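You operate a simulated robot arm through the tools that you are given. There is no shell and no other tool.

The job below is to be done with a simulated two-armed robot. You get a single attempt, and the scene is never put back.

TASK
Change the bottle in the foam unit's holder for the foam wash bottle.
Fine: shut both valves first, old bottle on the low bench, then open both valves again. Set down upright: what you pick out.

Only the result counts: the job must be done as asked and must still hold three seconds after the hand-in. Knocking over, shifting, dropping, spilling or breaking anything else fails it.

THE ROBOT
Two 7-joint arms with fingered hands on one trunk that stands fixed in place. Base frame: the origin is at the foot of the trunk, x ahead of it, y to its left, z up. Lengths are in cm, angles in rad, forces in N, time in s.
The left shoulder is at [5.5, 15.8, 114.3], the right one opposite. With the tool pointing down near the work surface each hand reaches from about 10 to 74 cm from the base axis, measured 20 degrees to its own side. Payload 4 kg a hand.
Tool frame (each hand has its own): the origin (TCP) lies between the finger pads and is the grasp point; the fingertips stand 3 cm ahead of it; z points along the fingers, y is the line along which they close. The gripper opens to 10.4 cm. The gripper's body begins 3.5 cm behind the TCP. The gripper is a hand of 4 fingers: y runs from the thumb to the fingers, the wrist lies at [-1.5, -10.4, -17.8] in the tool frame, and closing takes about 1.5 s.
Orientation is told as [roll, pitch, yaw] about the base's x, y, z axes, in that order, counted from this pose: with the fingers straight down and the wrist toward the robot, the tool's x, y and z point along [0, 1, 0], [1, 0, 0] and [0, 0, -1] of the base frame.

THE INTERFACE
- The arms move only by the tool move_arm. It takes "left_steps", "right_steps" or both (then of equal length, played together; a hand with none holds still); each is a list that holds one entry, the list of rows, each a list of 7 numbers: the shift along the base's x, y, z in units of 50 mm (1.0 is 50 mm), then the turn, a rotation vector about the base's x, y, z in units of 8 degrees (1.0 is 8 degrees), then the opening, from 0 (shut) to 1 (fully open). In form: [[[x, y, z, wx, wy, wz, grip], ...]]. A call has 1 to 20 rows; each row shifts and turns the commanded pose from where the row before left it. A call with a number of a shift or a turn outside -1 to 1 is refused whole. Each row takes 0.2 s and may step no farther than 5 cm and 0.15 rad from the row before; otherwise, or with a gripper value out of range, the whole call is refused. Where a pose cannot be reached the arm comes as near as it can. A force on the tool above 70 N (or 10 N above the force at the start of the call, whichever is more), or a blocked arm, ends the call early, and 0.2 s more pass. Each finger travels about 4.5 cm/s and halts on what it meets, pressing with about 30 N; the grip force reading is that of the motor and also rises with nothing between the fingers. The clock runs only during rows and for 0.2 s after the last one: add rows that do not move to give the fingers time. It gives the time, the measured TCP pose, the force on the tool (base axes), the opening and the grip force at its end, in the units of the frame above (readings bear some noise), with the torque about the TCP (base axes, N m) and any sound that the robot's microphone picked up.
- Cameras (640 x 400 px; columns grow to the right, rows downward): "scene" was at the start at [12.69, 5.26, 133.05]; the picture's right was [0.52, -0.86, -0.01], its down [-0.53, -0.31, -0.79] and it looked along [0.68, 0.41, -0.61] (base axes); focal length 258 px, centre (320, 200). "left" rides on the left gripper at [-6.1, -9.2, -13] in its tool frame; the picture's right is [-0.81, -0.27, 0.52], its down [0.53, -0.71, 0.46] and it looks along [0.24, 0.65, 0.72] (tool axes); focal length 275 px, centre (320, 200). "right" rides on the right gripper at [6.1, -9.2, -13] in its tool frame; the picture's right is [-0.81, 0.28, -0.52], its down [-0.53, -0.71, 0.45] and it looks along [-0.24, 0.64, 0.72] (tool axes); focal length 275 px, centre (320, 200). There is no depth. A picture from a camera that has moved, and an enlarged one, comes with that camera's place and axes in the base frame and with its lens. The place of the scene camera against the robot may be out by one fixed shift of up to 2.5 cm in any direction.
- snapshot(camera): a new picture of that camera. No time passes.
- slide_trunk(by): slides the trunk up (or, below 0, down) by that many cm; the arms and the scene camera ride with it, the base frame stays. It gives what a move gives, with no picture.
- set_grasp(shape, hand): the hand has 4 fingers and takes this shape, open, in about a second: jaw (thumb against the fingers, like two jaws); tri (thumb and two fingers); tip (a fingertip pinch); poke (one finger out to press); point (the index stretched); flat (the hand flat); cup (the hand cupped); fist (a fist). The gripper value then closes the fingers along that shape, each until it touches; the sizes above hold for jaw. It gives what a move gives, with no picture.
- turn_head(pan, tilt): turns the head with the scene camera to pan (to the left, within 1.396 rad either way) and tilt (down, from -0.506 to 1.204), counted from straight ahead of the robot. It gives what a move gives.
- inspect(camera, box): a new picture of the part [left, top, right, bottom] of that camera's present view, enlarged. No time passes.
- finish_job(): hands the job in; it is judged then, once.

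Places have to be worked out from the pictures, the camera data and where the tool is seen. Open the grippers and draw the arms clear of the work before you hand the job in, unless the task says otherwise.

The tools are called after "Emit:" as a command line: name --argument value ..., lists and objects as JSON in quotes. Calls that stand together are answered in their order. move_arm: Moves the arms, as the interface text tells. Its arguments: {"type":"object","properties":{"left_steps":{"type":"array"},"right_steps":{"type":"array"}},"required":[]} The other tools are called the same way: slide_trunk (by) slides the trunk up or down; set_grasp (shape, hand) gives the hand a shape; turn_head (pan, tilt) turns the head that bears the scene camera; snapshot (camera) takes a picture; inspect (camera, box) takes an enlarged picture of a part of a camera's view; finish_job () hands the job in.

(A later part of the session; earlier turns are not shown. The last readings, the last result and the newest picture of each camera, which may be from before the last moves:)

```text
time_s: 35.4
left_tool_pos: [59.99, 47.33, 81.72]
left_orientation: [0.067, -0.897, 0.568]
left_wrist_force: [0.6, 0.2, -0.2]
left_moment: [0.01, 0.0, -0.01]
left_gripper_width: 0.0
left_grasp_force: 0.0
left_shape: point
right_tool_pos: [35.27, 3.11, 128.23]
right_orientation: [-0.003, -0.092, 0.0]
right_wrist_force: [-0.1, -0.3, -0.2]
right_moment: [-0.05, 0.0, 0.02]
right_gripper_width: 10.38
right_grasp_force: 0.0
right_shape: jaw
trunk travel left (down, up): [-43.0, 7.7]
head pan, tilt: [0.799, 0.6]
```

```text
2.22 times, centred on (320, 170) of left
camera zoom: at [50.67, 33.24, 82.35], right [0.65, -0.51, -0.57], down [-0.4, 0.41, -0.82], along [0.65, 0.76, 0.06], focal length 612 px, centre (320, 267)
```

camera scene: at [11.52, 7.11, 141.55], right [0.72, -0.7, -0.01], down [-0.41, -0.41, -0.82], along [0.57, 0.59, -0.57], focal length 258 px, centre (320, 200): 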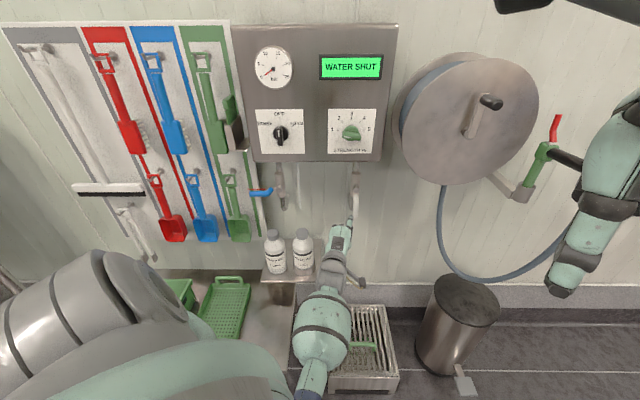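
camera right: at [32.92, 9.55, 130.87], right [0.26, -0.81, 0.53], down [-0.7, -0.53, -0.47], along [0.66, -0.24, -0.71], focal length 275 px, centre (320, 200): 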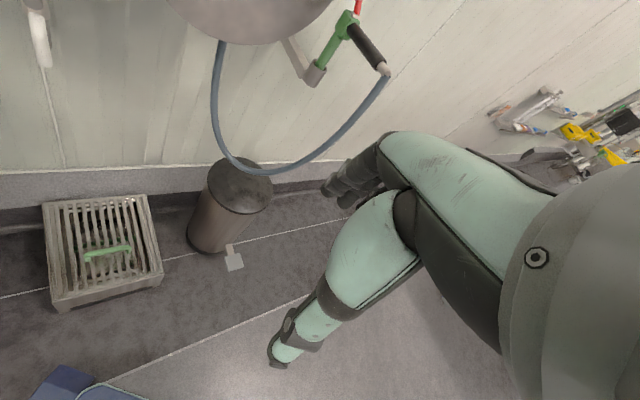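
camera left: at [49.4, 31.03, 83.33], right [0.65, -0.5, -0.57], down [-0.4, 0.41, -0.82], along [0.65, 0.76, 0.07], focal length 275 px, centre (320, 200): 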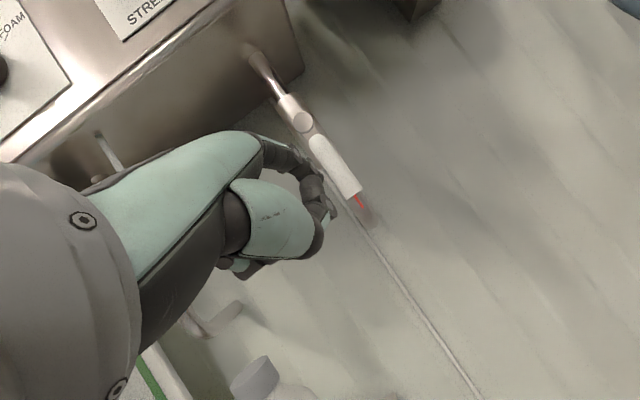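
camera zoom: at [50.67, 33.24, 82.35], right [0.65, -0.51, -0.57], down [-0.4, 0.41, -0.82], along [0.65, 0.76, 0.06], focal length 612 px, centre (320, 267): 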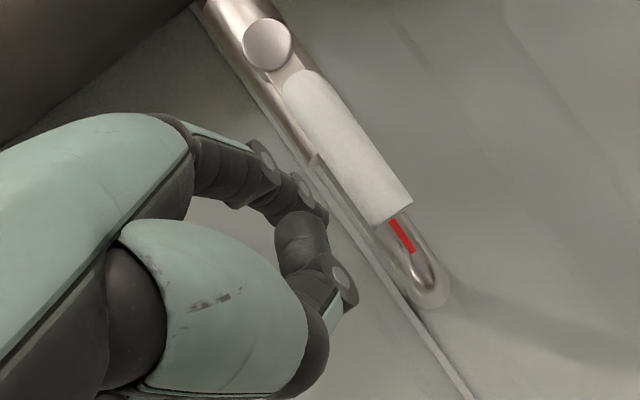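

The tip needs about 2.5 cm more depth. I advance, then push right 2 cm gently to test the lever.

Emit:
move_arm --left_steps '[[[0.2, 0.2, 0.03, 0, 0, 0, 0], [0.2, 0.2, 0.03, 0, 0, 0, 0], [0, 0, 0, 0, 0, 0, 0]]]'

Emit:
move_arm --left_steps '[[[0.1, -0.1, 0, 0, 0, 0, 0], [0.1, -0.1, 0, 0, 0, 0, 0], [0.1, -0.1, 0, 0, 0, 0, 0]]]'

Emit:
inspect --camera "scene" --box '[310, 150, 400, 240]'

Emit:
inspect --camera "left" --box '[220, 80, 420, 260]'

```text
time_s: 36.2
left_tool_pos: [62.02, 49.46, 82.04]
left_orientation: [0.067, -0.895, 0.567]
left_wrist_force: [0.5, -0.7, 0.3]
left_moment: [0.0, 0.02, -0.01]
left_gripper_width: 0.0
left_grasp_force: 0.0
left_shape: point
right_tool_pos: [35.24, 3.11, 128.25]
right_orientation: [-0.004, -0.09, -0.002]
right_wrist_force: [-0.7, -1.2, 0.2]
right_moment: [-0.04, 0.05, 0.01]
right_gripper_width: 10.42
right_grasp_force: 0.0
right_shape: jaw
trunk travel left (down, up): [-43.0, 7.7]
head pan, tilt: [0.799, 0.6]
```

```text
time_s: 37.0
left_tool_pos: [63.59, 48.0, 82.08]
left_orientation: [0.067, -0.896, 0.568]
left_wrist_force: [-1.5, 1.5, 0.4]
left_moment: [-0.01, -0.03, 0.05]
left_gripper_width: 9.57
left_grasp_force: 0.1
left_shape: point
right_tool_pos: [35.36, 3.1, 128.19]
right_orientation: [-0.004, -0.092, -0.001]
right_wrist_force: [0.5, 0.1, 0.7]
right_moment: [0.04, 0.0, -0.02]
right_gripper_width: 10.44
right_grasp_force: 0.0
right_shape: jaw
trunk travel left (down, up): [-43.0, 7.7]
head pan, tilt: [0.799, 0.6]
```

```text
4.44 times, centred on (355, 195) of scene
camera zoom: at [11.55, 7.11, 141.55], right [0.72, -0.7, -0.01], down [-0.41, -0.41, -0.82], along [0.57, 0.59, -0.57], focal length 1146 px, centre (164, 222)
```

zoom: 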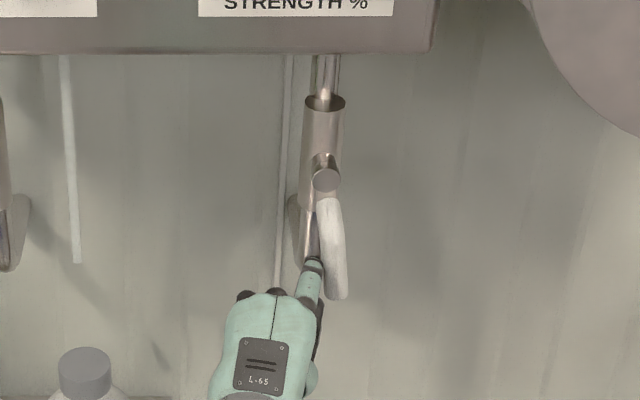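

```text
2.22 times, centred on (320, 170) of left
camera zoom: at [54.25, 33.83, 82.69], right [0.65, -0.51, -0.57], down [-0.4, 0.41, -0.82], along [0.65, 0.76, 0.06], focal length 612 px, centre (320, 267)
```

zoom: 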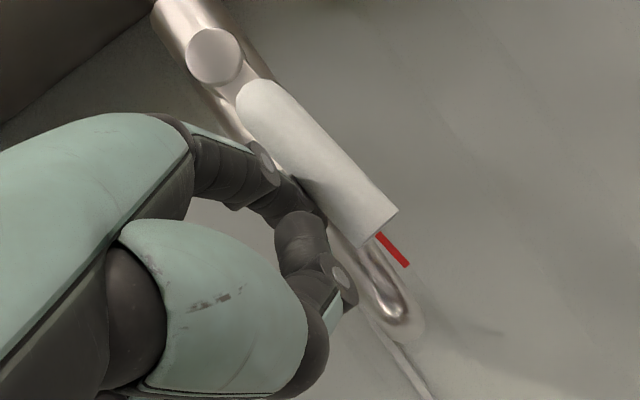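

The white lever swings right freely. I follow its arc to the right and up.

Emit:
move_arm --left_steps '[[[0.131, -0.131, 0, 0, 0, 0, 0], [0.131, -0.131, 0, 0, 0, 0, 0], [0.112, -0.112, 0.045, 0, 0, 0, 0], [0.112, -0.112, 0.045, 0, 0, 0, 0], [0.099, -0.099, 0.083, 0, 0, 0, 0], [0.099, -0.099, 0.083, 0, 0, 0, 0]]]'

Emit:
inspect --camera "scene" --box '[310, 150, 400, 240]'

Emit:
inspect --camera "left" --box '[220, 80, 420, 260]'

```text
time_s: 38.4
left_tool_pos: [67.07, 44.45, 83.37]
left_orientation: [0.067, -0.895, 0.568]
left_wrist_force: [-0.6, 0.7, -1.1]
left_moment: [-0.01, 0.0, 0.01]
left_gripper_width: 9.61
left_grasp_force: 0.0
left_shape: point
right_tool_pos: [35.34, 3.26, 128.18]
right_orientation: [-0.003, -0.09, 0.0]
right_wrist_force: [0.2, -1.1, 0.5]
right_moment: [0.01, -0.02, -0.01]
right_gripper_width: 10.4
right_grasp_force: 0.0
right_shape: jaw
trunk travel left (down, up): [-43.0, 7.7]
head pan, tilt: [0.799, 0.6]
```

```text
4.44 times, centred on (355, 195) of scene
camera zoom: at [11.55, 7.1, 141.55], right [0.72, -0.7, -0.01], down [-0.41, -0.41, -0.82], along [0.57, 0.59, -0.57], focal length 1146 px, centre (164, 222)
```

zoom: 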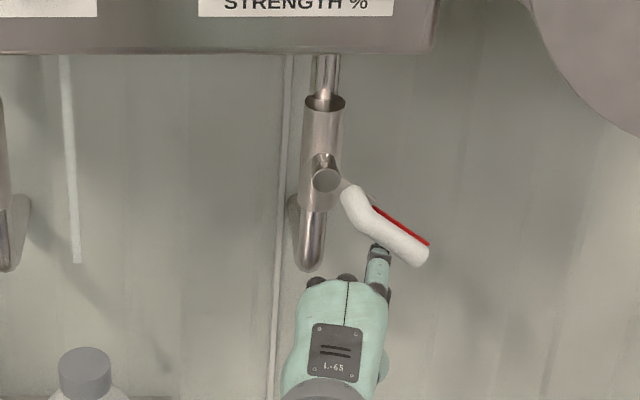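

```text
2.22 times, centred on (320, 170) of left
camera zoom: at [57.74, 30.37, 83.92], right [0.65, -0.51, -0.57], down [-0.4, 0.41, -0.82], along [0.65, 0.76, 0.06], focal length 612 px, centre (320, 267)
```

zoom: 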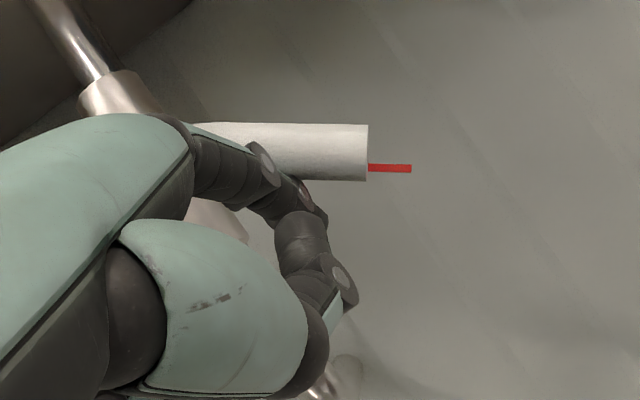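

The lever is past halfway. I continue up the arc toward its level (closed) position.

Emit:
move_arm --left_steps '[[[0.081, -0.081, 0.118, 0, 0, 0, 0], [0.081, -0.081, 0.118, 0, 0, 0, 0], [0.057, -0.057, 0.142, 0, 0, 0, 0], [0.057, -0.057, 0.142, 0, 0, 0, 0], [0.034, -0.034, 0.146, 0, 0, 0, 0]]]'

Emit:
inspect --camera "scene" --box '[310, 150, 400, 240]'

Emit:
inspect --camera "left" --box '[220, 80, 420, 260]'

```text
time_s: 39.6
left_tool_pos: [68.55, 42.96, 86.6]
left_orientation: [0.065, -0.894, 0.566]
left_wrist_force: [-1.4, -1.0, -2.0]
left_moment: [0.0, 0.04, 0.0]
left_gripper_width: 9.59
left_grasp_force: 0.1
left_shape: point
right_tool_pos: [35.31, 3.16, 128.11]
right_orientation: [-0.005, -0.09, -0.001]
right_wrist_force: [-0.2, -0.7, -0.7]
right_moment: [0.02, -0.04, -0.01]
right_gripper_width: 10.4
right_grasp_force: 0.0
right_shape: jaw
trunk travel left (down, up): [-43.0, 7.7]
head pan, tilt: [0.799, 0.6]
```

```text
4.44 times, centred on (355, 195) of scene
camera zoom: at [11.56, 7.11, 141.55], right [0.72, -0.7, -0.01], down [-0.41, -0.41, -0.82], along [0.57, 0.59, -0.57], focal length 1146 px, centre (164, 222)
```

zoom: 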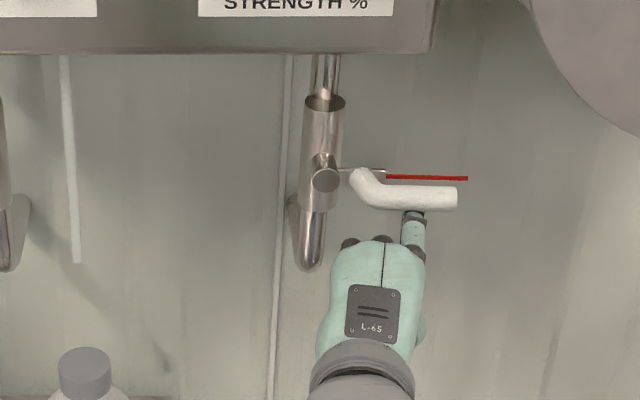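

```text
2.22 times, centred on (320, 170) of left
camera zoom: at [59.29, 28.83, 87.27], right [0.65, -0.51, -0.57], down [-0.4, 0.41, -0.82], along [0.65, 0.76, 0.06], focal length 612 px, centre (320, 267)
```

zoom: 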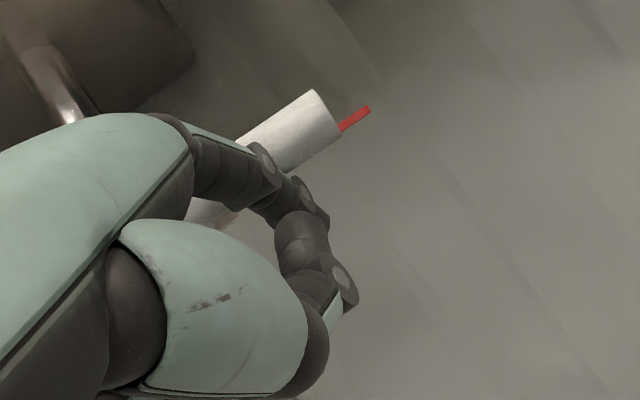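

The white lever is about level; I press slightly further up to reach its stop and check the display.

Emit:
move_arm --left_steps '[[[0, 0, 0.09, 0, 0, 0, 0], [0, 0, 0.09, 0, 0, 0, 0], [0, 0, 0, 0, 0, 0, 0]]]'

Emit:
snapshot --camera "scene"

```text
time_s: 40.4
left_tool_pos: [68.58, 42.97, 87.35]
left_orientation: [0.065, -0.894, 0.567]
left_wrist_force: [-1.0, -1.7, -7.1]
left_moment: [-0.02, 0.19, -0.03]
left_gripper_width: 9.61
left_grasp_force: 0.1
left_shape: point
right_tool_pos: [35.36, 3.3, 128.13]
right_orientation: [-0.003, -0.091, 0.001]
right_wrist_force: [0.3, 1.1, 0.9]
right_moment: [0.03, 0.0, 0.03]
right_gripper_width: 10.39
right_grasp_force: 0.0
right_shape: jaw
trunk travel left (down, up): [-43.0, 7.7]
head pan, tilt: [0.799, 0.6]
```

```text
taken
camera scene: at [11.62, 7.13, 141.54], right [0.72, -0.7, -0.01], down [-0.41, -0.41, -0.82], along [0.57, 0.59, -0.57], focal length 258 px, centre (320, 200)
```

scene: 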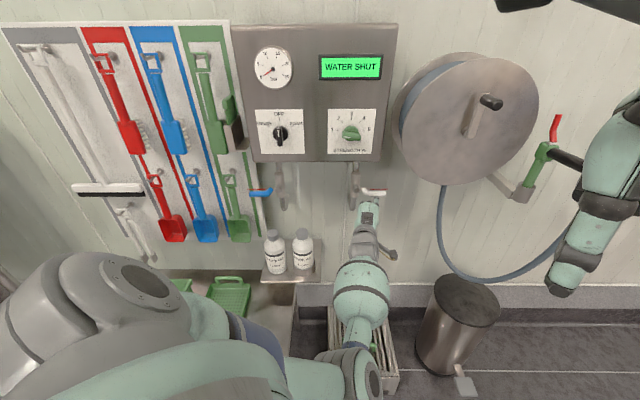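

The white valve is at its stop too (7 N). I drop the finger off the lever and draw back from the wall.

Emit:
move_arm --left_steps '[[[0, 0, -0.3, 0, 0, 0, 0], [0, 0, -0.1, 0, 0, 0, 0], [-0.4, -0.4, 0, 0, 0, 0, 0], [-0.45, -0.45, 0, 0, 0, 0, 0], [-0.4, -0.4, 0, 0, 0, 0, 0], [0, 0, 0, 0, 0, 0, 0]]]'

Emit:
snapshot --camera "scene"

Emit:
inspect --camera "scene" --box '[230, 20, 410, 220]'

```text
time_s: 41.8
left_tool_pos: [63.34, 37.77, 86.39]
left_orientation: [0.063, -0.912, 0.573]
left_wrist_force: [0.1, 0.9, 0.7]
left_moment: [0.02, -0.01, 0.02]
left_gripper_width: 9.58
left_grasp_force: 0.1
left_shape: point
left hand out of reach, approached as far as the arm can: row 5
right_tool_pos: [35.58, 3.12, 128.3]
right_orientation: [-0.003, -0.091, 0.0]
right_wrist_force: [1.0, 0.6, -0.1]
right_moment: [0.0, 0.0, 0.05]
right_gripper_width: 10.41
right_grasp_force: 0.0
right_shape: jaw
trunk travel left (down, up): [-43.0, 7.7]
head pan, tilt: [0.799, 0.6]
```

```text
taken
camera scene: at [11.58, 7.11, 141.58], right [0.72, -0.7, -0.01], down [-0.41, -0.41, -0.82], along [0.57, 0.59, -0.57], focal length 258 px, centre (320, 200)
```

scene: 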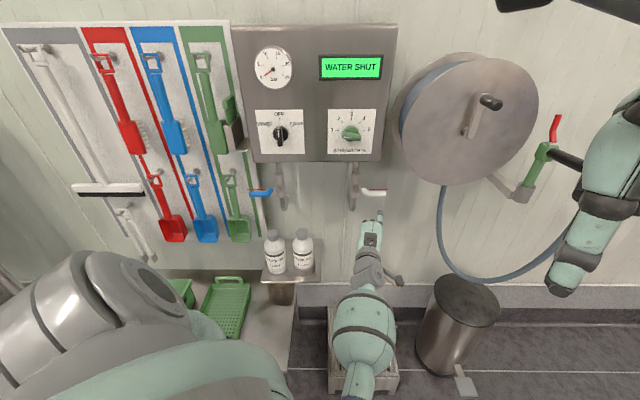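

```text
2.00 times, centred on (320, 120) of scene
camera zoom: at [11.58, 7.11, 141.58], right [0.72, -0.7, -0.01], down [-0.41, -0.41, -0.82], along [0.57, 0.59, -0.57], focal length 516 px, centre (320, 360)
```

zoom: 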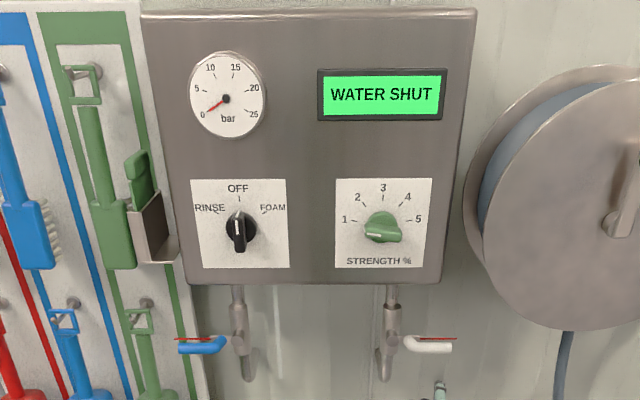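

Both levers are across their pipes and the gauge reads 0. I set the left hand back to jaw for gripping.

Emit:
set_grasp --hand "left" --shape "jaw"

Emit:
move_arm --left_steps '[[[-0.4, 0.4, 0.0, 0, 0, 0, 1], [-0.4, 0.4, 0.0, -0.617, -0.393, 0.586, 1], [-0.4, 0.4, 0.0, -0.617, -0.393, 0.586, 1], [0, 0, 0, 0, 0, 0, 1]]]'

Emit:
snapshot --camera "scene"

```text
time_s: 42.7
left_tool_pos: [63.33, 37.6, 86.41]
left_orientation: [0.064, -0.912, 0.572]
left_wrist_force: [-0.2, -0.1, -0.6]
left_moment: [-0.02, 0.02, -0.03]
left_gripper_width: 10.35
left_grasp_force: 0.0
left_shape: jaw
right_tool_pos: [35.31, 3.16, 128.31]
right_orientation: [-0.004, -0.092, 0.0]
right_wrist_force: [-0.2, -0.1, 1.1]
right_moment: [0.04, 0.01, 0.04]
right_gripper_width: 10.4
right_grasp_force: 0.1
right_shape: jaw
trunk travel left (down, up): [-43.0, 7.7]
head pan, tilt: [0.799, 0.6]
```

```text
time_s: 43.9
left_tool_pos: [57.98, 46.07, 90.47]
left_orientation: [-0.202, -0.974, 0.936]
left_wrist_force: [0.5, 0.0, 0.0]
left_moment: [0.04, -0.02, -0.02]
left_gripper_width: 10.4
left_grasp_force: 0.0
left_shape: jaw
left hand out of reach, approached as far as the arm can: row 2, 3
right_tool_pos: [34.13, 3.21, 128.53]
right_orientation: [-0.001, -0.099, -0.013]
right_wrist_force: [1.0, 0.0, 0.8]
right_moment: [-0.02, -0.02, 0.0]
right_gripper_width: 10.39
right_grasp_force: 0.0
right_shape: jaw
trunk travel left (down, up): [-43.0, 7.7]
head pan, tilt: [0.799, 0.6]
stopped in row 4 (left hand): the arm was blocked; the commanded pose is now the measured one
```

```text
taken
camera scene: at [11.68, 6.77, 141.16], right [0.69, -0.73, -0.01], down [-0.44, -0.41, -0.8], along [0.58, 0.55, -0.6], focal length 258 px, centre (320, 200)
```

scene: 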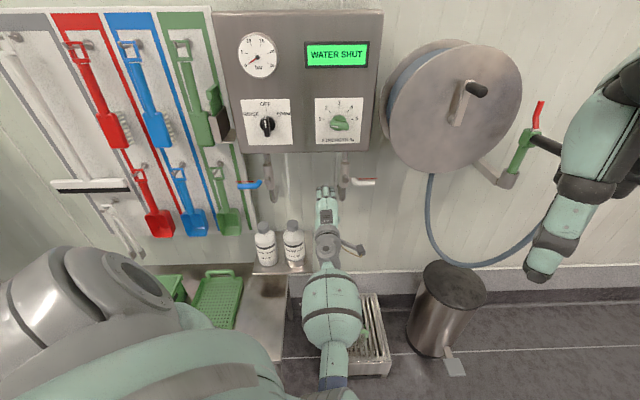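

The roll was out of reach there and the arm jammed. I go back left along the wall while staying extended (the zone that worked before), without rotating.

Emit:
move_arm --left_steps '[[[-0.2, 0.25, 0.05, 0, 0, 0, 1], [-0.3, 0.35, 0.05, 0, 0, 0, 1], [0, 0, 0, 0, 0, 0, 1]]]'

Emit:
snapshot --camera "scene"

```text
time_s: 44.7
left_tool_pos: [55.4, 49.12, 90.99]
left_orientation: [-0.203, -0.969, 0.936]
left_wrist_force: [-0.4, 0.0, 0.2]
left_moment: [0.01, -0.02, 0.0]
left_gripper_width: 10.37
left_grasp_force: 0.0
left_shape: jaw
right_tool_pos: [33.89, 3.17, 128.75]
right_orientation: [0.0, -0.102, -0.008]
right_wrist_force: [-1.4, 0.4, -1.0]
right_moment: [-0.02, 0.03, 0.0]
right_gripper_width: 10.38
right_grasp_force: 0.0
right_shape: jaw
trunk travel left (down, up): [-43.0, 7.7]
head pan, tilt: [0.799, 0.6]
```

```text
taken
camera scene: at [11.73, 6.74, 141.27], right [0.68, -0.73, -0.01], down [-0.44, -0.41, -0.8], along [0.58, 0.55, -0.6], focal length 258 px, centre (320, 200)
```

scene: 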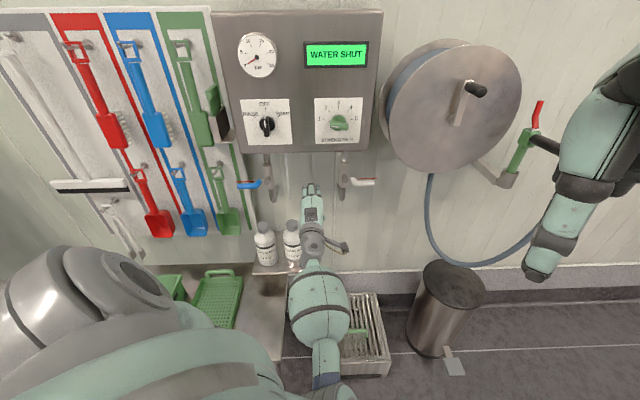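

It follows well. I move a bit further left and try a small roll increment there.

Emit:
move_arm --left_steps '[[[-0.4, 0.45, 0.05, 0, 0, 0, 1], [-0.4, 0.45, 0.05, 0, 0, 0, 1], [-0.3, 0.3, 0.0, -0.3, -0.3, 0.3, 1], [0, 0, 0, -0.4, -0.4, 0.4, 1], [0, 0, 0, 0, 0, 0, 1]]]'

Emit:
snapshot --camera "scene"

```text
time_s: 46.1
left_tool_pos: [51.03, 53.19, 93.65]
left_orientation: [-0.572, -0.916, 1.312]
left_wrist_force: [-1.0, 0.1, -0.7]
left_moment: [-0.03, -0.01, 0.04]
left_gripper_width: 10.41
left_grasp_force: 0.2
left_shape: jaw
right_tool_pos: [33.46, 2.84, 129.08]
right_orientation: [0.011, -0.09, -0.045]
right_wrist_force: [-0.4, -0.5, -0.3]
right_moment: [-0.02, 0.04, -0.01]
right_gripper_width: 10.42
right_grasp_force: 0.1
right_shape: jaw
trunk travel left (down, up): [-43.0, 7.7]
head pan, tilt: [0.799, 0.6]
stopped in row 5 (left hand): the arm was blocked; the commanded pose is now the measured one
```

```text
taken
camera scene: at [11.8, 6.67, 141.24], right [0.67, -0.74, -0.01], down [-0.44, -0.39, -0.81], along [0.59, 0.55, -0.59], focal length 258 px, centre (320, 200)
```

scene: 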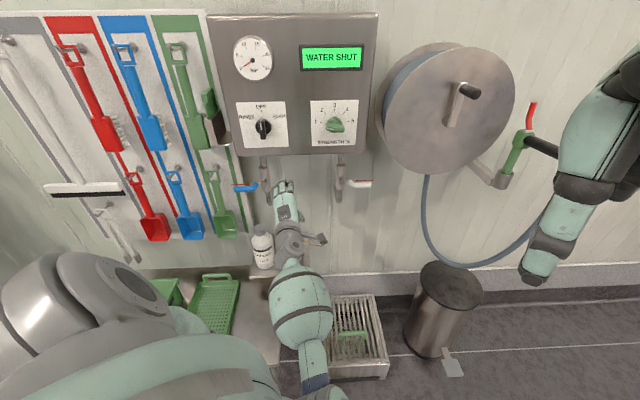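

The hand is turning toward the wanted side-grip attitude (y axis now 35° off vertical to the left). I look at its own camera, then try a smaller roll increment.

Emit:
move_arm --left_steps '[[[0, 0, 0, -0.21, -0.15, 0.15, 1], [0, 0, 0, -0.21, -0.15, 0.15, 1], [0, 0, 0, 0, 0, 0, 1]]]'

Emit:
snapshot --camera "left"

```text
time_s: 46.9
left_tool_pos: [50.06, 54.15, 93.41]
left_orientation: [-0.612, -0.885, 1.397]
left_wrist_force: [-0.4, 0.0, -0.3]
left_moment: [0.0, 0.0, -0.04]
left_gripper_width: 10.4
left_grasp_force: 0.1
left_shape: jaw
right_tool_pos: [33.39, 2.88, 129.09]
right_orientation: [0.009, -0.09, -0.042]
right_wrist_force: [-0.7, 0.1, 0.5]
right_moment: [-0.03, -0.05, 0.03]
right_gripper_width: 10.42
right_grasp_force: 0.0
right_shape: jaw
trunk travel left (down, up): [-43.0, 7.7]
head pan, tilt: [0.799, 0.6]
```

```text
taken
camera left: at [44.78, 38.21, 95.26], right [0.91, -0.37, -0.19], down [-0.16, 0.1, -0.98], along [0.38, 0.92, 0.04], focal length 275 px, centre (320, 200)
```

left: 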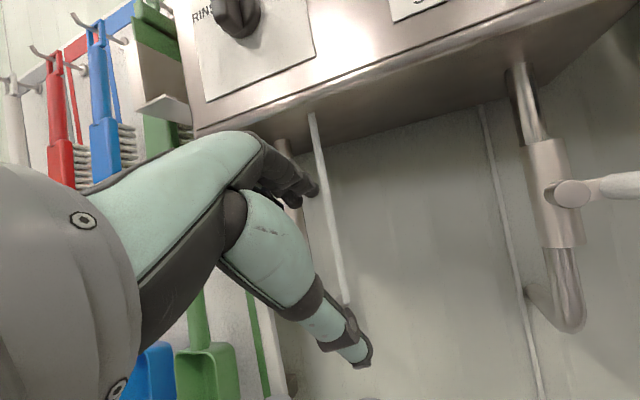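

It follows with small increments. I continue the roll in gentle steps.

Emit:
move_arm --left_steps '[[[0, 0, 0, -0.28, -0.2, 0.2, 1], [0, 0, 0, -0.28, -0.2, 0.2, 1], [0, 0, 0, -0.28, -0.2, 0.2, 1], [0, 0, 0, -0.28, -0.2, 0.2, 1], [0, 0, 0, 0, 0, 0, 1]]]'

```text
time_s: 48.1
left_tool_pos: [50.63, 53.41, 93.58]
left_orientation: [-0.775, -0.752, 1.589]
left_wrist_force: [-0.4, -0.4, 0.5]
left_moment: [0.02, 0.0, -0.03]
left_gripper_width: 10.4
left_grasp_force: 0.1
left_shape: jaw
left hand out of reach, approached as far as the arm can: row 3
right_tool_pos: [33.51, 3.02, 129.03]
right_orientation: [0.008, -0.093, -0.04]
right_wrist_force: [0.3, -0.5, -0.1]
right_moment: [0.01, -0.01, 0.0]
right_gripper_width: 10.38
right_grasp_force: 0.1
right_shape: jaw
trunk travel left (down, up): [-43.0, 7.7]
head pan, tilt: [0.799, 0.6]
```

The roll keeps progressing (about 53° to go). I continue in steps while moving slightly left and down toward the pre-grasp place for the RINSE AID bottle.

Emit:
move_arm --left_steps '[[[-0.05, 0.05, -0.15, -0.276, -0.2, 0.208, 1], [-0.05, 0.05, -0.15, -0.276, -0.2, 0.208, 1], [-0.05, 0.05, -0.15, -0.276, -0.2, 0.208, 1], [-0.05, 0.05, -0.15, -0.276, -0.2, 0.208, 1], [0, 0, 0, 0, 0, 0, 1]]]'

Emit:
snapshot --camera "scene"

```text
time_s: 49.3
left_tool_pos: [49.55, 54.44, 90.07]
left_orientation: [-0.887, -0.587, 1.772]
left_wrist_force: [-0.3, -0.5, 0.4]
left_moment: [0.02, 0.02, 0.0]
left_gripper_width: 10.41
left_grasp_force: 0.2
left_shape: jaw
right_tool_pos: [33.52, 2.99, 129.08]
right_orientation: [0.01, -0.09, -0.042]
right_wrist_force: [-0.3, 0.1, 0.3]
right_moment: [-0.01, -0.03, 0.03]
right_gripper_width: 10.43
right_grasp_force: 0.0
right_shape: jaw
trunk travel left (down, up): [-43.0, 7.7]
head pan, tilt: [0.799, 0.6]
```

```text
taken
camera scene: at [11.78, 6.7, 141.27], right [0.68, -0.73, -0.01], down [-0.44, -0.4, -0.8], along [0.58, 0.55, -0.6], focal length 258 px, centre (320, 200)
```

scene: 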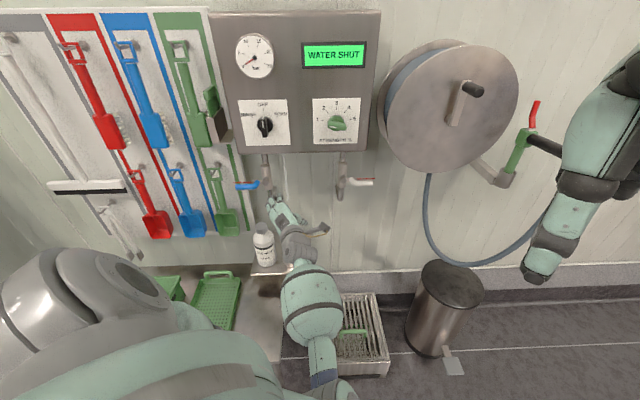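

It follows well now. I continue the roll (about 41° remain) and lower further.

Emit:
move_arm --left_steps '[[[-0.06, 0.02, -0.2, -0.345, -0.25, 0.263, 1], [-0.06, 0.02, -0.2, -0.345, -0.25, 0.263, 1], [-0.06, 0.02, -0.2, -0.345, -0.25, 0.263, 1], [-0.06, 0.02, -0.2, -0.345, -0.25, 0.263, 1], [-0.06, 0.02, -0.2, -0.345, -0.25, 0.263, 1], [0, 0, 0, 0, 0, 0, 1]]]'

Emit:
snapshot --camera "scene"

Emit:
snapshot --camera "left"

```text
time_s: 50.7
left_tool_pos: [47.97, 54.28, 84.51]
left_orientation: [-0.979, -0.291, 1.991]
left_wrist_force: [0.7, 1.1, -0.8]
left_moment: [-0.03, -0.04, 0.04]
left_gripper_width: 10.39
left_grasp_force: 0.1
left_shape: jaw
right_tool_pos: [33.37, 2.83, 129.21]
right_orientation: [0.008, -0.091, -0.039]
right_wrist_force: [-0.6, 0.3, 0.8]
right_moment: [-0.01, 0.03, 0.01]
right_gripper_width: 10.41
right_grasp_force: 0.1
right_shape: jaw
trunk travel left (down, up): [-43.0, 7.7]
head pan, tilt: [0.799, 0.6]
```

```text
taken
camera scene: at [11.76, 6.72, 141.24], right [0.68, -0.73, -0.01], down [-0.45, -0.4, -0.8], along [0.58, 0.55, -0.6], focal length 258 px, centre (320, 200)
```

scene: 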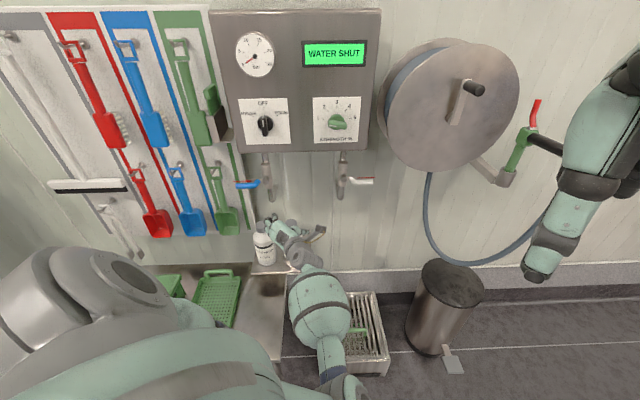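

```text
taken
camera left: at [46.33, 40.15, 93.61], right [0.96, 0.02, 0.29], down [0.27, -0.41, -0.87], along [0.1, 0.91, -0.39], focal length 275 px, centre (320, 200)
```

left: 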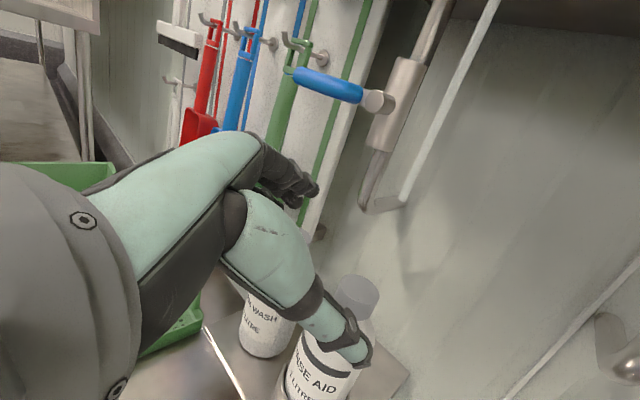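

The hand now faces the RINSE AID bottle with the thumb on its right and fingers on its left; re-triangulation puts its cap centre at (55.7,62.9,74.6). I finish the last 20° of roll, add some yaw, and lower to a pre-grasp 12 cm out along the tool axis.

Emit:
move_arm --left_steps '[[[0.0, 0.1, -0.22, -0.433, -0.303, 0.535, 0.88], [0.0, 0.1, -0.22, -0.433, -0.303, 0.535, 0.88], [0.0, 0.1, -0.22, -0.433, -0.303, 0.535, 0.88], [0.0, 0.1, -0.22, -0.433, -0.303, 0.535, 0.88], [0, 0, 0, 0, 0, 0, 0.88]]]'

Emit:
snapshot --camera "left"

Emit:
snapshot --camera "scene"

```text
time_s: 51.9
left_tool_pos: [47.84, 56.43, 80.19]
left_orientation: [-0.991, 0.001, 2.296]
left_wrist_force: [0.3, 0.6, 0.4]
left_moment: [0.0, 0.01, -0.03]
left_gripper_width: 9.19
left_grasp_force: 0.0
left_shape: jaw
right_tool_pos: [33.33, 3.02, 129.18]
right_orientation: [0.012, -0.092, -0.039]
right_wrist_force: [0.0, 0.3, -0.9]
right_moment: [0.0, 0.03, 0.0]
right_gripper_width: 10.39
right_grasp_force: 0.0
right_shape: jaw
trunk travel left (down, up): [-43.0, 7.7]
head pan, tilt: [0.799, 0.6]
```

```text
taken
camera left: at [48.41, 44.66, 92.35], right [0.84, 0.38, 0.4], down [0.54, -0.47, -0.69], along [-0.07, 0.8, -0.6], focal length 275 px, centre (320, 200)
```

left: 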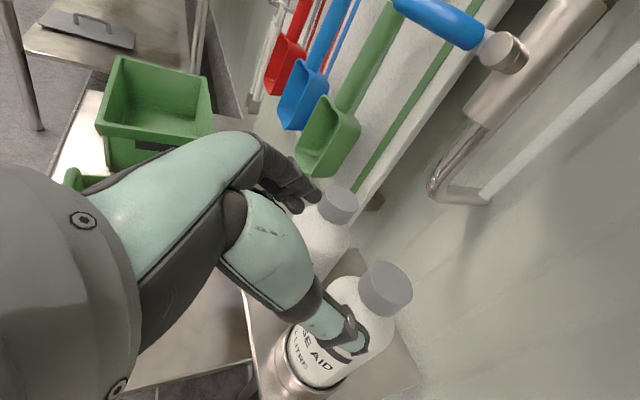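

```text
taken
camera scene: at [11.73, 6.68, 141.22], right [0.68, -0.73, -0.01], down [-0.45, -0.41, -0.8], along [0.58, 0.55, -0.6], focal length 258 px, centre (320, 200)
```

scene: 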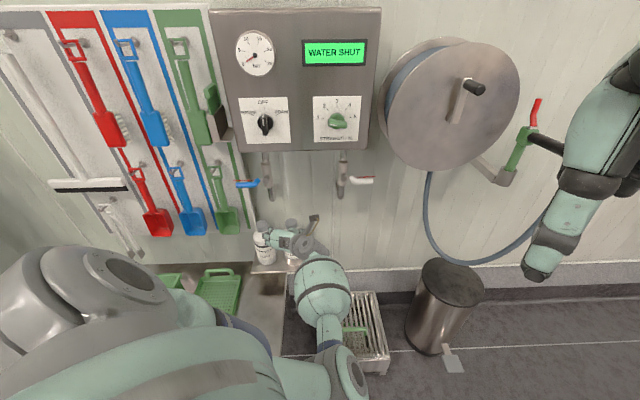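

The hand is level-jawed (pitch 0) and aimed right at the RINSE AID cap at (55.8,62.9,74.5); FOAM WASH cap is at about (48.1,70.4,74). I approach 8 cm along the tool axis.

Emit:
move_arm --left_steps '[[[0.262, 0.219, -0.206, 0, 0, 0, 0.88], [0.262, 0.219, -0.206, 0, 0, 0, 0.88], [0.262, 0.219, -0.206, 0, 0, 0, 0.88], [0.262, 0.219, -0.206, 0, 0, 0, 0.88], [0, 0, 0, 0, 0, 0, 0.88]]]'

Emit:
snapshot --camera "left"

Emit:
inspect --camera "scene" --box '[220, 170, 360, 310]'

```text
time_s: 53.1
left_tool_pos: [53.15, 60.78, 75.91]
left_orientation: [-0.993, -0.001, 2.296]
left_wrist_force: [-0.7, 0.2, -0.8]
left_moment: [-0.02, 0.0, 0.0]
left_gripper_width: 9.19
left_grasp_force: 0.0
left_shape: jaw
right_tool_pos: [33.37, 2.9, 129.17]
right_orientation: [0.01, -0.093, -0.04]
right_wrist_force: [0.3, -0.9, 0.5]
right_moment: [0.04, -0.03, -0.03]
right_gripper_width: 10.41
right_grasp_force: 0.0
right_shape: jaw
trunk travel left (down, up): [-43.0, 7.7]
head pan, tilt: [0.799, 0.6]
```

```text
taken
camera left: at [53.59, 49.0, 88.19], right [0.84, 0.38, 0.4], down [0.54, -0.47, -0.7], along [-0.07, 0.8, -0.6], focal length 275 px, centre (320, 200)
```

left: 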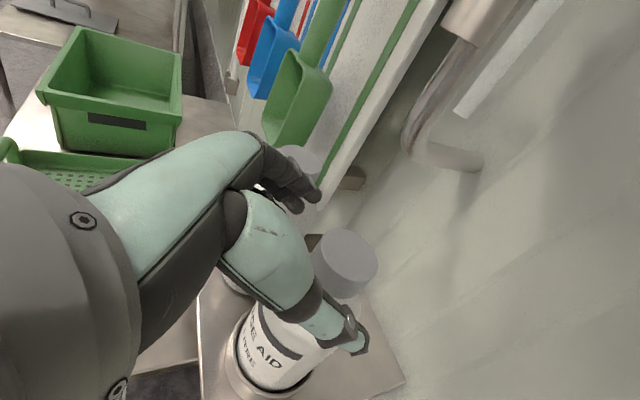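

```text
2.86 times, centred on (290, 240) of scene
camera zoom: at [11.72, 6.63, 141.19], right [0.68, -0.73, -0.01], down [-0.45, -0.41, -0.8], along [0.58, 0.55, -0.61], focal length 737 px, centre (406, 86)
```

zoom: 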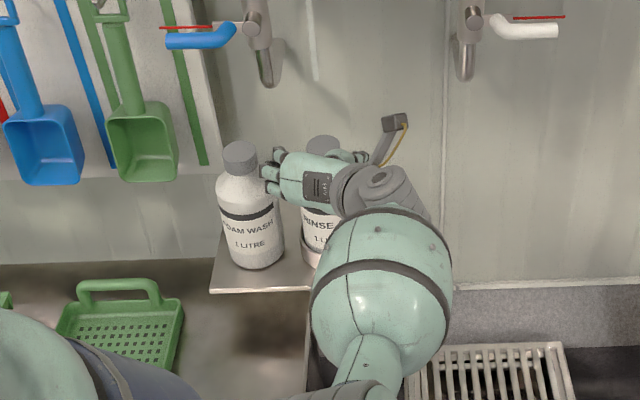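

The cap is centred between thumb and fingers. I make the last 3.9 cm to put the cap in the jaws.

Emit:
move_arm --left_steps '[[[0.17, 0.147, -0.127, 0, 0, 0, 0.88], [0.17, 0.147, -0.127, 0, 0, 0, 0.88], [0.17, 0.147, -0.127, 0, 0, 0, 0.88], [0, 0, 0, 0, 0, 0, 0.88]]]'

Emit:
snapshot --camera "left"

Emit:
inspect --camera "scene" --box '[220, 170, 360, 310]'

```text
time_s: 54.1
left_tool_pos: [55.79, 63.17, 73.88]
left_orientation: [-0.994, 0.0, 2.297]
left_wrist_force: [0.0, -0.5, 1.0]
left_moment: [0.03, 0.01, -0.01]
left_gripper_width: 9.16
left_grasp_force: 0.1
left_shape: jaw
right_tool_pos: [33.33, 2.94, 129.23]
right_orientation: [0.01, -0.092, -0.04]
right_wrist_force: [0.4, 1.0, 0.5]
right_moment: [-0.01, 0.0, 0.03]
right_gripper_width: 10.41
right_grasp_force: 0.2
right_shape: jaw
trunk travel left (down, up): [-43.0, 7.7]
head pan, tilt: [0.799, 0.6]
```

```text
taken
camera left: at [56.36, 51.46, 86.08], right [0.84, 0.38, 0.4], down [0.54, -0.47, -0.7], along [-0.07, 0.8, -0.6], focal length 275 px, centre (320, 200)
```

left: 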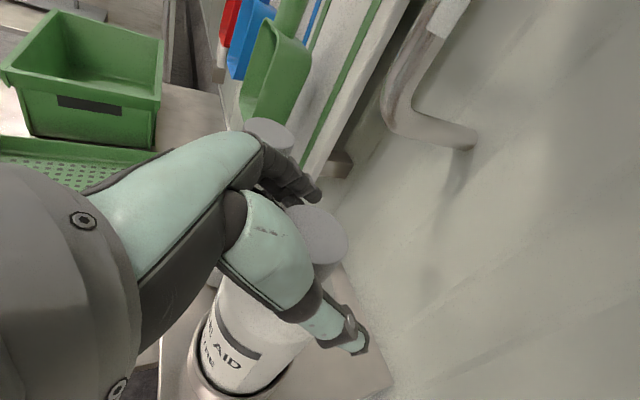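

```text
2.86 times, centred on (290, 240) of scene
camera zoom: at [11.73, 6.68, 141.17], right [0.68, -0.73, -0.01], down [-0.45, -0.41, -0.79], along [0.58, 0.55, -0.61], focal length 737 px, centre (406, 86)
```

zoom: 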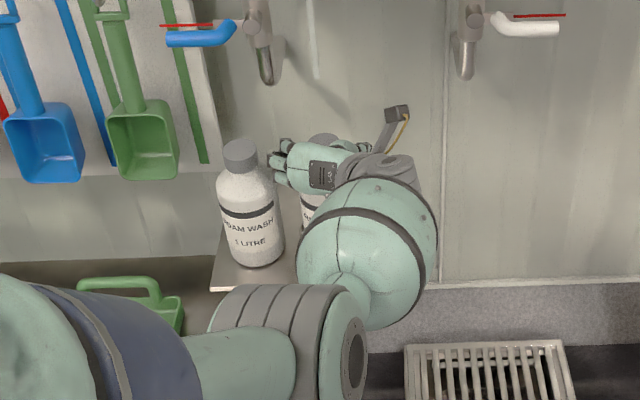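

The jaws straddle the cap. I close the gripper and wait for it to settle.

Emit:
move_arm --left_steps '[[[0, 0, 0, 0, 0, 0, 0.5], [0, 0, 0, 0, 0, 0, 0.2], [0, 0, 0, 0, 0, 0, 0], [0, 0, 0, 0, 0, 0, 0], [0, 0, 0, 0, 0, 0, 0], [0, 0, 0, 0, 0, 0, 0], [0, 0, 0, 0, 0, 0, 0]]]'

Emit:
snapshot --camera "left"

Emit:
inspect --camera "scene" --box '[220, 170, 360, 310]'

```text
time_s: 55.7
left_tool_pos: [56.02, 63.18, 73.79]
left_orientation: [-0.994, 0.0, 2.295]
left_wrist_force: [3.0, 1.5, 1.2]
left_moment: [0.09, 0.07, 0.01]
left_gripper_width: 2.96
left_grasp_force: 30.0
left_shape: jaw
right_tool_pos: [33.38, 2.9, 129.15]
right_orientation: [0.011, -0.093, -0.037]
right_wrist_force: [-0.3, -0.4, -0.6]
right_moment: [0.01, 0.02, 0.03]
right_gripper_width: 10.41
right_grasp_force: 0.0
right_shape: jaw
trunk travel left (down, up): [-43.0, 7.7]
head pan, tilt: [0.799, 0.6]
```

```text
taken
camera left: at [56.4, 51.45, 86.09], right [0.84, 0.38, 0.4], down [0.54, -0.47, -0.69], along [-0.07, 0.8, -0.6], focal length 275 px, centre (320, 200)
```

left: 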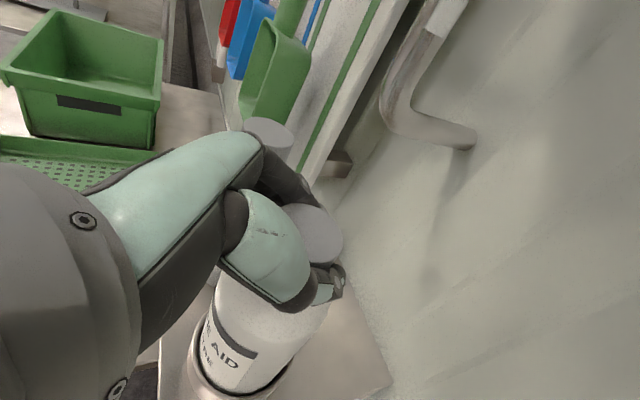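

```text
2.86 times, centred on (290, 240) of scene
camera zoom: at [11.73, 6.72, 141.14], right [0.68, -0.73, -0.01], down [-0.45, -0.41, -0.79], along [0.57, 0.54, -0.61], focal length 737 px, centre (406, 86)
```

zoom: 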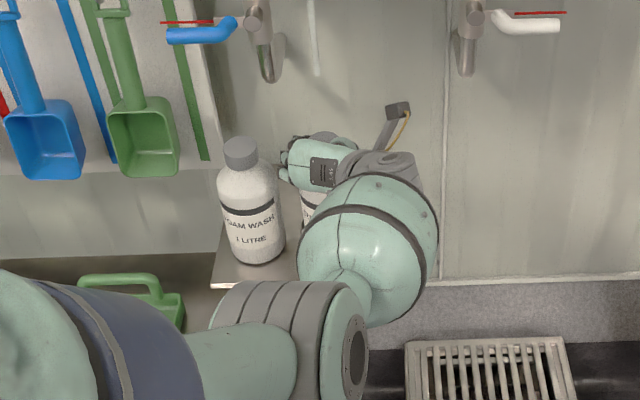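

Grip force is 30 N at 3 cm width with the cap between the fingers. I lift 2 cm straight up and check that the bottle follows.

Emit:
move_arm --left_steps '[[[0, 0, 0.1, 0, 0, 0, 0], [0, 0, 0.15, 0, 0, 0, 0], [0, 0, 0.15, 0, 0, 0, 0], [0, 0, 0, 0, 0, 0, 0]]]'

Emit:
snapshot --camera "left"

Emit:
inspect --camera "scene" --box '[220, 170, 360, 310]'

```text
time_s: 56.7
left_tool_pos: [55.89, 63.16, 76.04]
left_orientation: [-0.991, -0.001, 2.296]
left_wrist_force: [1.0, 1.5, -2.3]
left_moment: [0.08, 0.02, 0.03]
left_gripper_width: 2.17
left_grasp_force: 30.0
left_shape: jaw
right_tool_pos: [33.4, 3.02, 129.18]
right_orientation: [0.011, -0.091, -0.039]
right_wrist_force: [0.4, -1.2, -0.3]
right_moment: [0.01, 0.03, -0.02]
right_gripper_width: 10.44
right_grasp_force: 0.0
right_shape: jaw
trunk travel left (down, up): [-43.0, 7.7]
head pan, tilt: [0.799, 0.6]
```

```text
taken
camera left: at [56.34, 51.4, 88.18], right [0.84, 0.38, 0.4], down [0.54, -0.47, -0.69], along [-0.07, 0.8, -0.6], focal length 275 px, centre (320, 200)
```

left: 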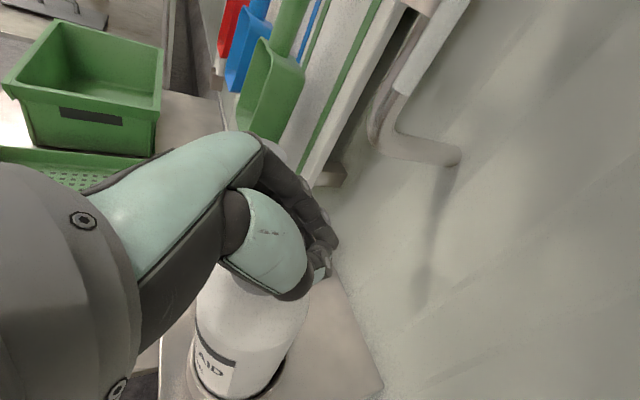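

```text
2.86 times, centred on (290, 240) of scene
camera zoom: at [11.79, 6.73, 141.11], right [0.68, -0.73, -0.01], down [-0.45, -0.41, -0.79], along [0.57, 0.54, -0.61], focal length 737 px, centre (406, 86)
```

zoom: 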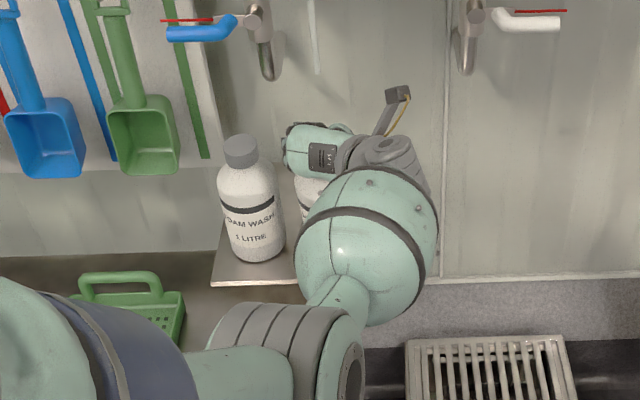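

The jaws slipped up off the cap: the bottle stayed in the ring. I'll take a lower, firmer grip on the body instead; first I open and back out along the tool axis.

Emit:
move_arm --left_steps '[[[0, 0, 0, 0, 0, 0, 0.4], [0, 0, 0, 0, 0, 0, 0.8], [0, 0, 0, 0, 0, 0, 1], [0, 0, 0, 0, 0, 0, 1], [-0.2, -0.18, 0.17, 0, 0, 0, 1], [-0.25, -0.22, 0.2, 0, 0, 0, 1], [-0.25, -0.22, 0.2, 0, 0, 0, 1], [-0.25, -0.22, 0.2, 0, 0, 0, 1], [0, 0, 0, 0, 0, 0, 1]]]'

Emit:
snapshot --camera "left"

Emit:
inspect --camera "scene" --box '[220, 170, 360, 310]'

```text
time_s: 58.7
left_tool_pos: [51.04, 58.85, 79.92]
left_orientation: [-0.991, 0.002, 2.296]
left_wrist_force: [-0.2, -0.1, -1.0]
left_moment: [0.01, 0.02, 0.0]
left_gripper_width: 10.36
left_grasp_force: 0.2
left_shape: jaw
right_tool_pos: [33.31, 3.05, 129.21]
right_orientation: [0.01, -0.096, -0.039]
right_wrist_force: [-0.5, 0.0, -1.0]
right_moment: [0.01, 0.0, 0.05]
right_gripper_width: 10.4
right_grasp_force: 0.1
right_shape: jaw
trunk travel left (down, up): [-43.0, 7.7]
head pan, tilt: [0.799, 0.6]
```

```text
taken
camera left: at [51.47, 47.03, 92.14], right [0.84, 0.38, 0.4], down [0.54, -0.48, -0.69], along [-0.07, 0.8, -0.6], focal length 275 px, centre (320, 200)
```

left: 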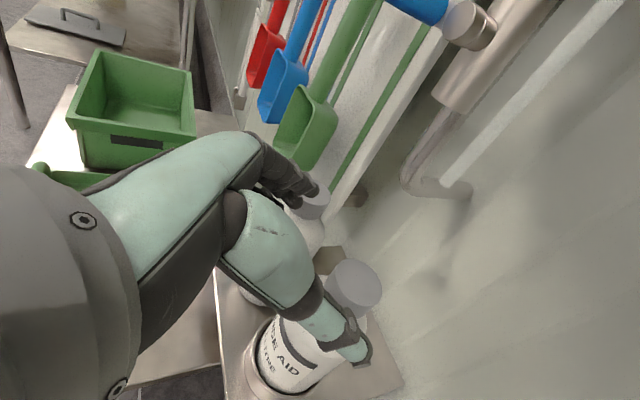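

```text
2.86 times, centred on (290, 240) of scene
camera zoom: at [11.71, 6.73, 141.08], right [0.68, -0.73, -0.01], down [-0.45, -0.42, -0.79], along [0.57, 0.54, -0.62], focal length 737 px, centre (406, 86)
```

zoom: 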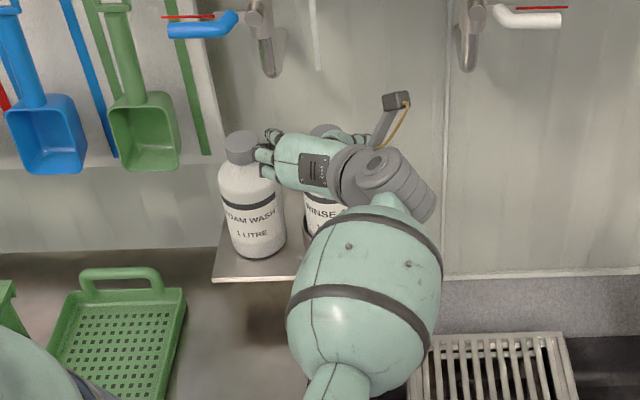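

The bottle is still upright in the ring. I move back and down to a pre-grasp aimed at the bottle's body, turning the yaw to 45° so the fingers pass midway between the bottles.

Emit:
move_arm --left_steps '[[[-0.2, -0.28, -0.2, 0, 0, 0.11, 1], [-0.13, -0.25, -0.4, 0, 0, 0.11, 1], [0, 0, -0.45, 0, 0, 0.11, 1], [0, 0, -0.45, 0, 0, 0.11, 1], [0, 0, -0.44, 0, 0, 0, 1], [0, 0, 0, 0, 0, 0, 1]]]'

Emit:
snapshot --camera "left"

Emit:
snapshot --camera "scene"

```text
time_s: 60.1
left_tool_pos: [49.32, 56.1, 70.34]
left_orientation: [-0.994, 0.0, 2.356]
left_wrist_force: [0.2, -0.2, 0.0]
left_moment: [-0.02, 0.0, 0.0]
left_gripper_width: 10.37
left_grasp_force: 0.1
left_shape: jaw
right_tool_pos: [33.25, 3.03, 129.31]
right_orientation: [0.013, -0.096, -0.037]
right_wrist_force: [-0.8, -0.2, -0.2]
right_moment: [0.0, -0.01, 0.0]
right_gripper_width: 10.38
right_grasp_force: 0.2
right_shape: jaw
trunk travel left (down, up): [-43.0, 7.7]
head pan, tilt: [0.799, 0.6]
```

```text
taken
camera left: at [50.52, 44.47, 82.41], right [0.81, 0.43, 0.4], down [0.57, -0.44, -0.69], along [-0.12, 0.79, -0.6], focal length 275 px, centre (320, 200)
```

left: 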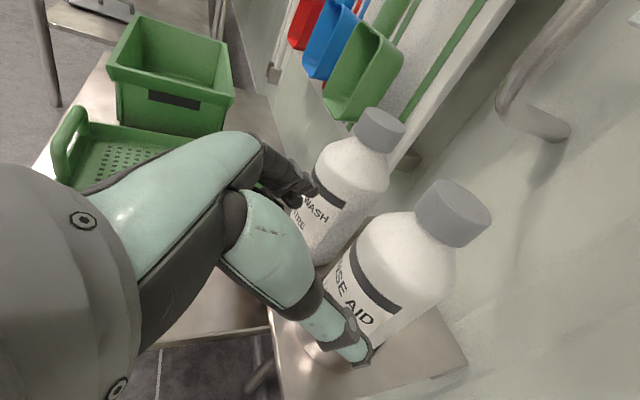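

```text
taken
camera scene: at [11.67, 6.67, 141.06], right [0.68, -0.73, -0.01], down [-0.46, -0.42, -0.79], along [0.57, 0.54, -0.62], focal length 258 px, centre (320, 200)
```

scene: 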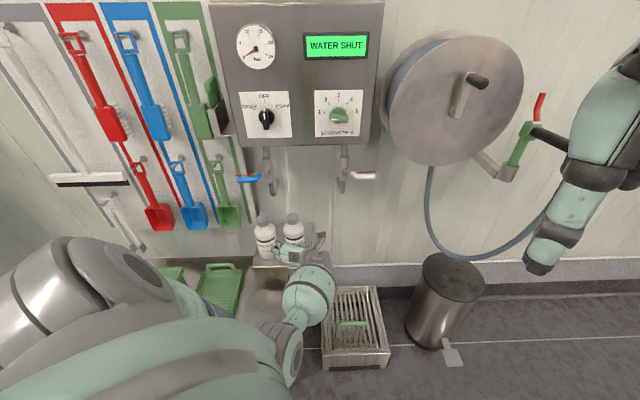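

From this nearer view the RINSE AID axis is at about (55.9,62.6) and the fingers line up with the gap between the bottles. I advance along the tool axis in two stages.

Emit:
move_arm --left_steps '[[[0.231, 0.216, -0.206, 0, 0, 0, 1], [0.231, 0.216, -0.206, 0, 0, 0, 1], [0.231, 0.216, -0.206, 0, 0, 0, 1], [0, 0, 0, 0, 0, 0, 1]]]'

Emit:
snapshot --camera "left"

Emit:
inspect --camera "scene" --box '[220, 190, 360, 310]'

```text
time_s: 61.1
left_tool_pos: [51.23, 57.78, 68.44]
left_orientation: [-0.99, 0.001, 2.355]
left_wrist_force: [0.3, -0.4, 0.3]
left_moment: [-0.05, 0.0, 0.0]
left_gripper_width: 10.38
left_grasp_force: 0.0
left_shape: jaw
left hand out of reach, approached as far as the arm can: row 2, 3
right_tool_pos: [33.3, 3.0, 129.25]
right_orientation: [0.012, -0.096, -0.036]
right_wrist_force: [-0.5, -0.3, 0.2]
right_moment: [-0.01, 0.0, 0.0]
right_gripper_width: 10.41
right_grasp_force: 0.1
right_shape: jaw
trunk travel left (down, up): [-43.0, 7.7]
head pan, tilt: [0.799, 0.6]
```

```text
taken
camera left: at [52.39, 46.13, 80.76], right [0.81, 0.43, 0.39], down [0.57, -0.44, -0.69], along [-0.12, 0.79, -0.6], focal length 275 px, centre (320, 200)
```

left: 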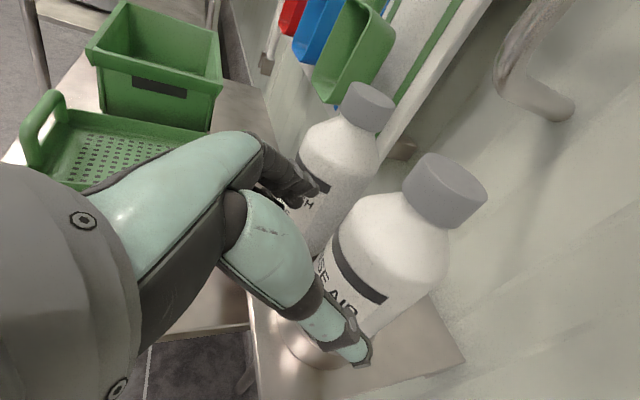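

```text
3.33 times, centred on (290, 250) of scene
camera zoom: at [11.72, 6.72, 141.04], right [0.69, -0.73, -0.01], down [-0.46, -0.42, -0.78], along [0.57, 0.54, -0.62], focal length 860 px, centre (420, 33)
```

zoom: 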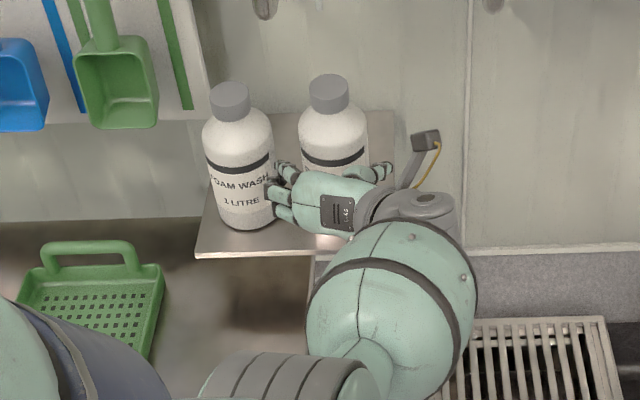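

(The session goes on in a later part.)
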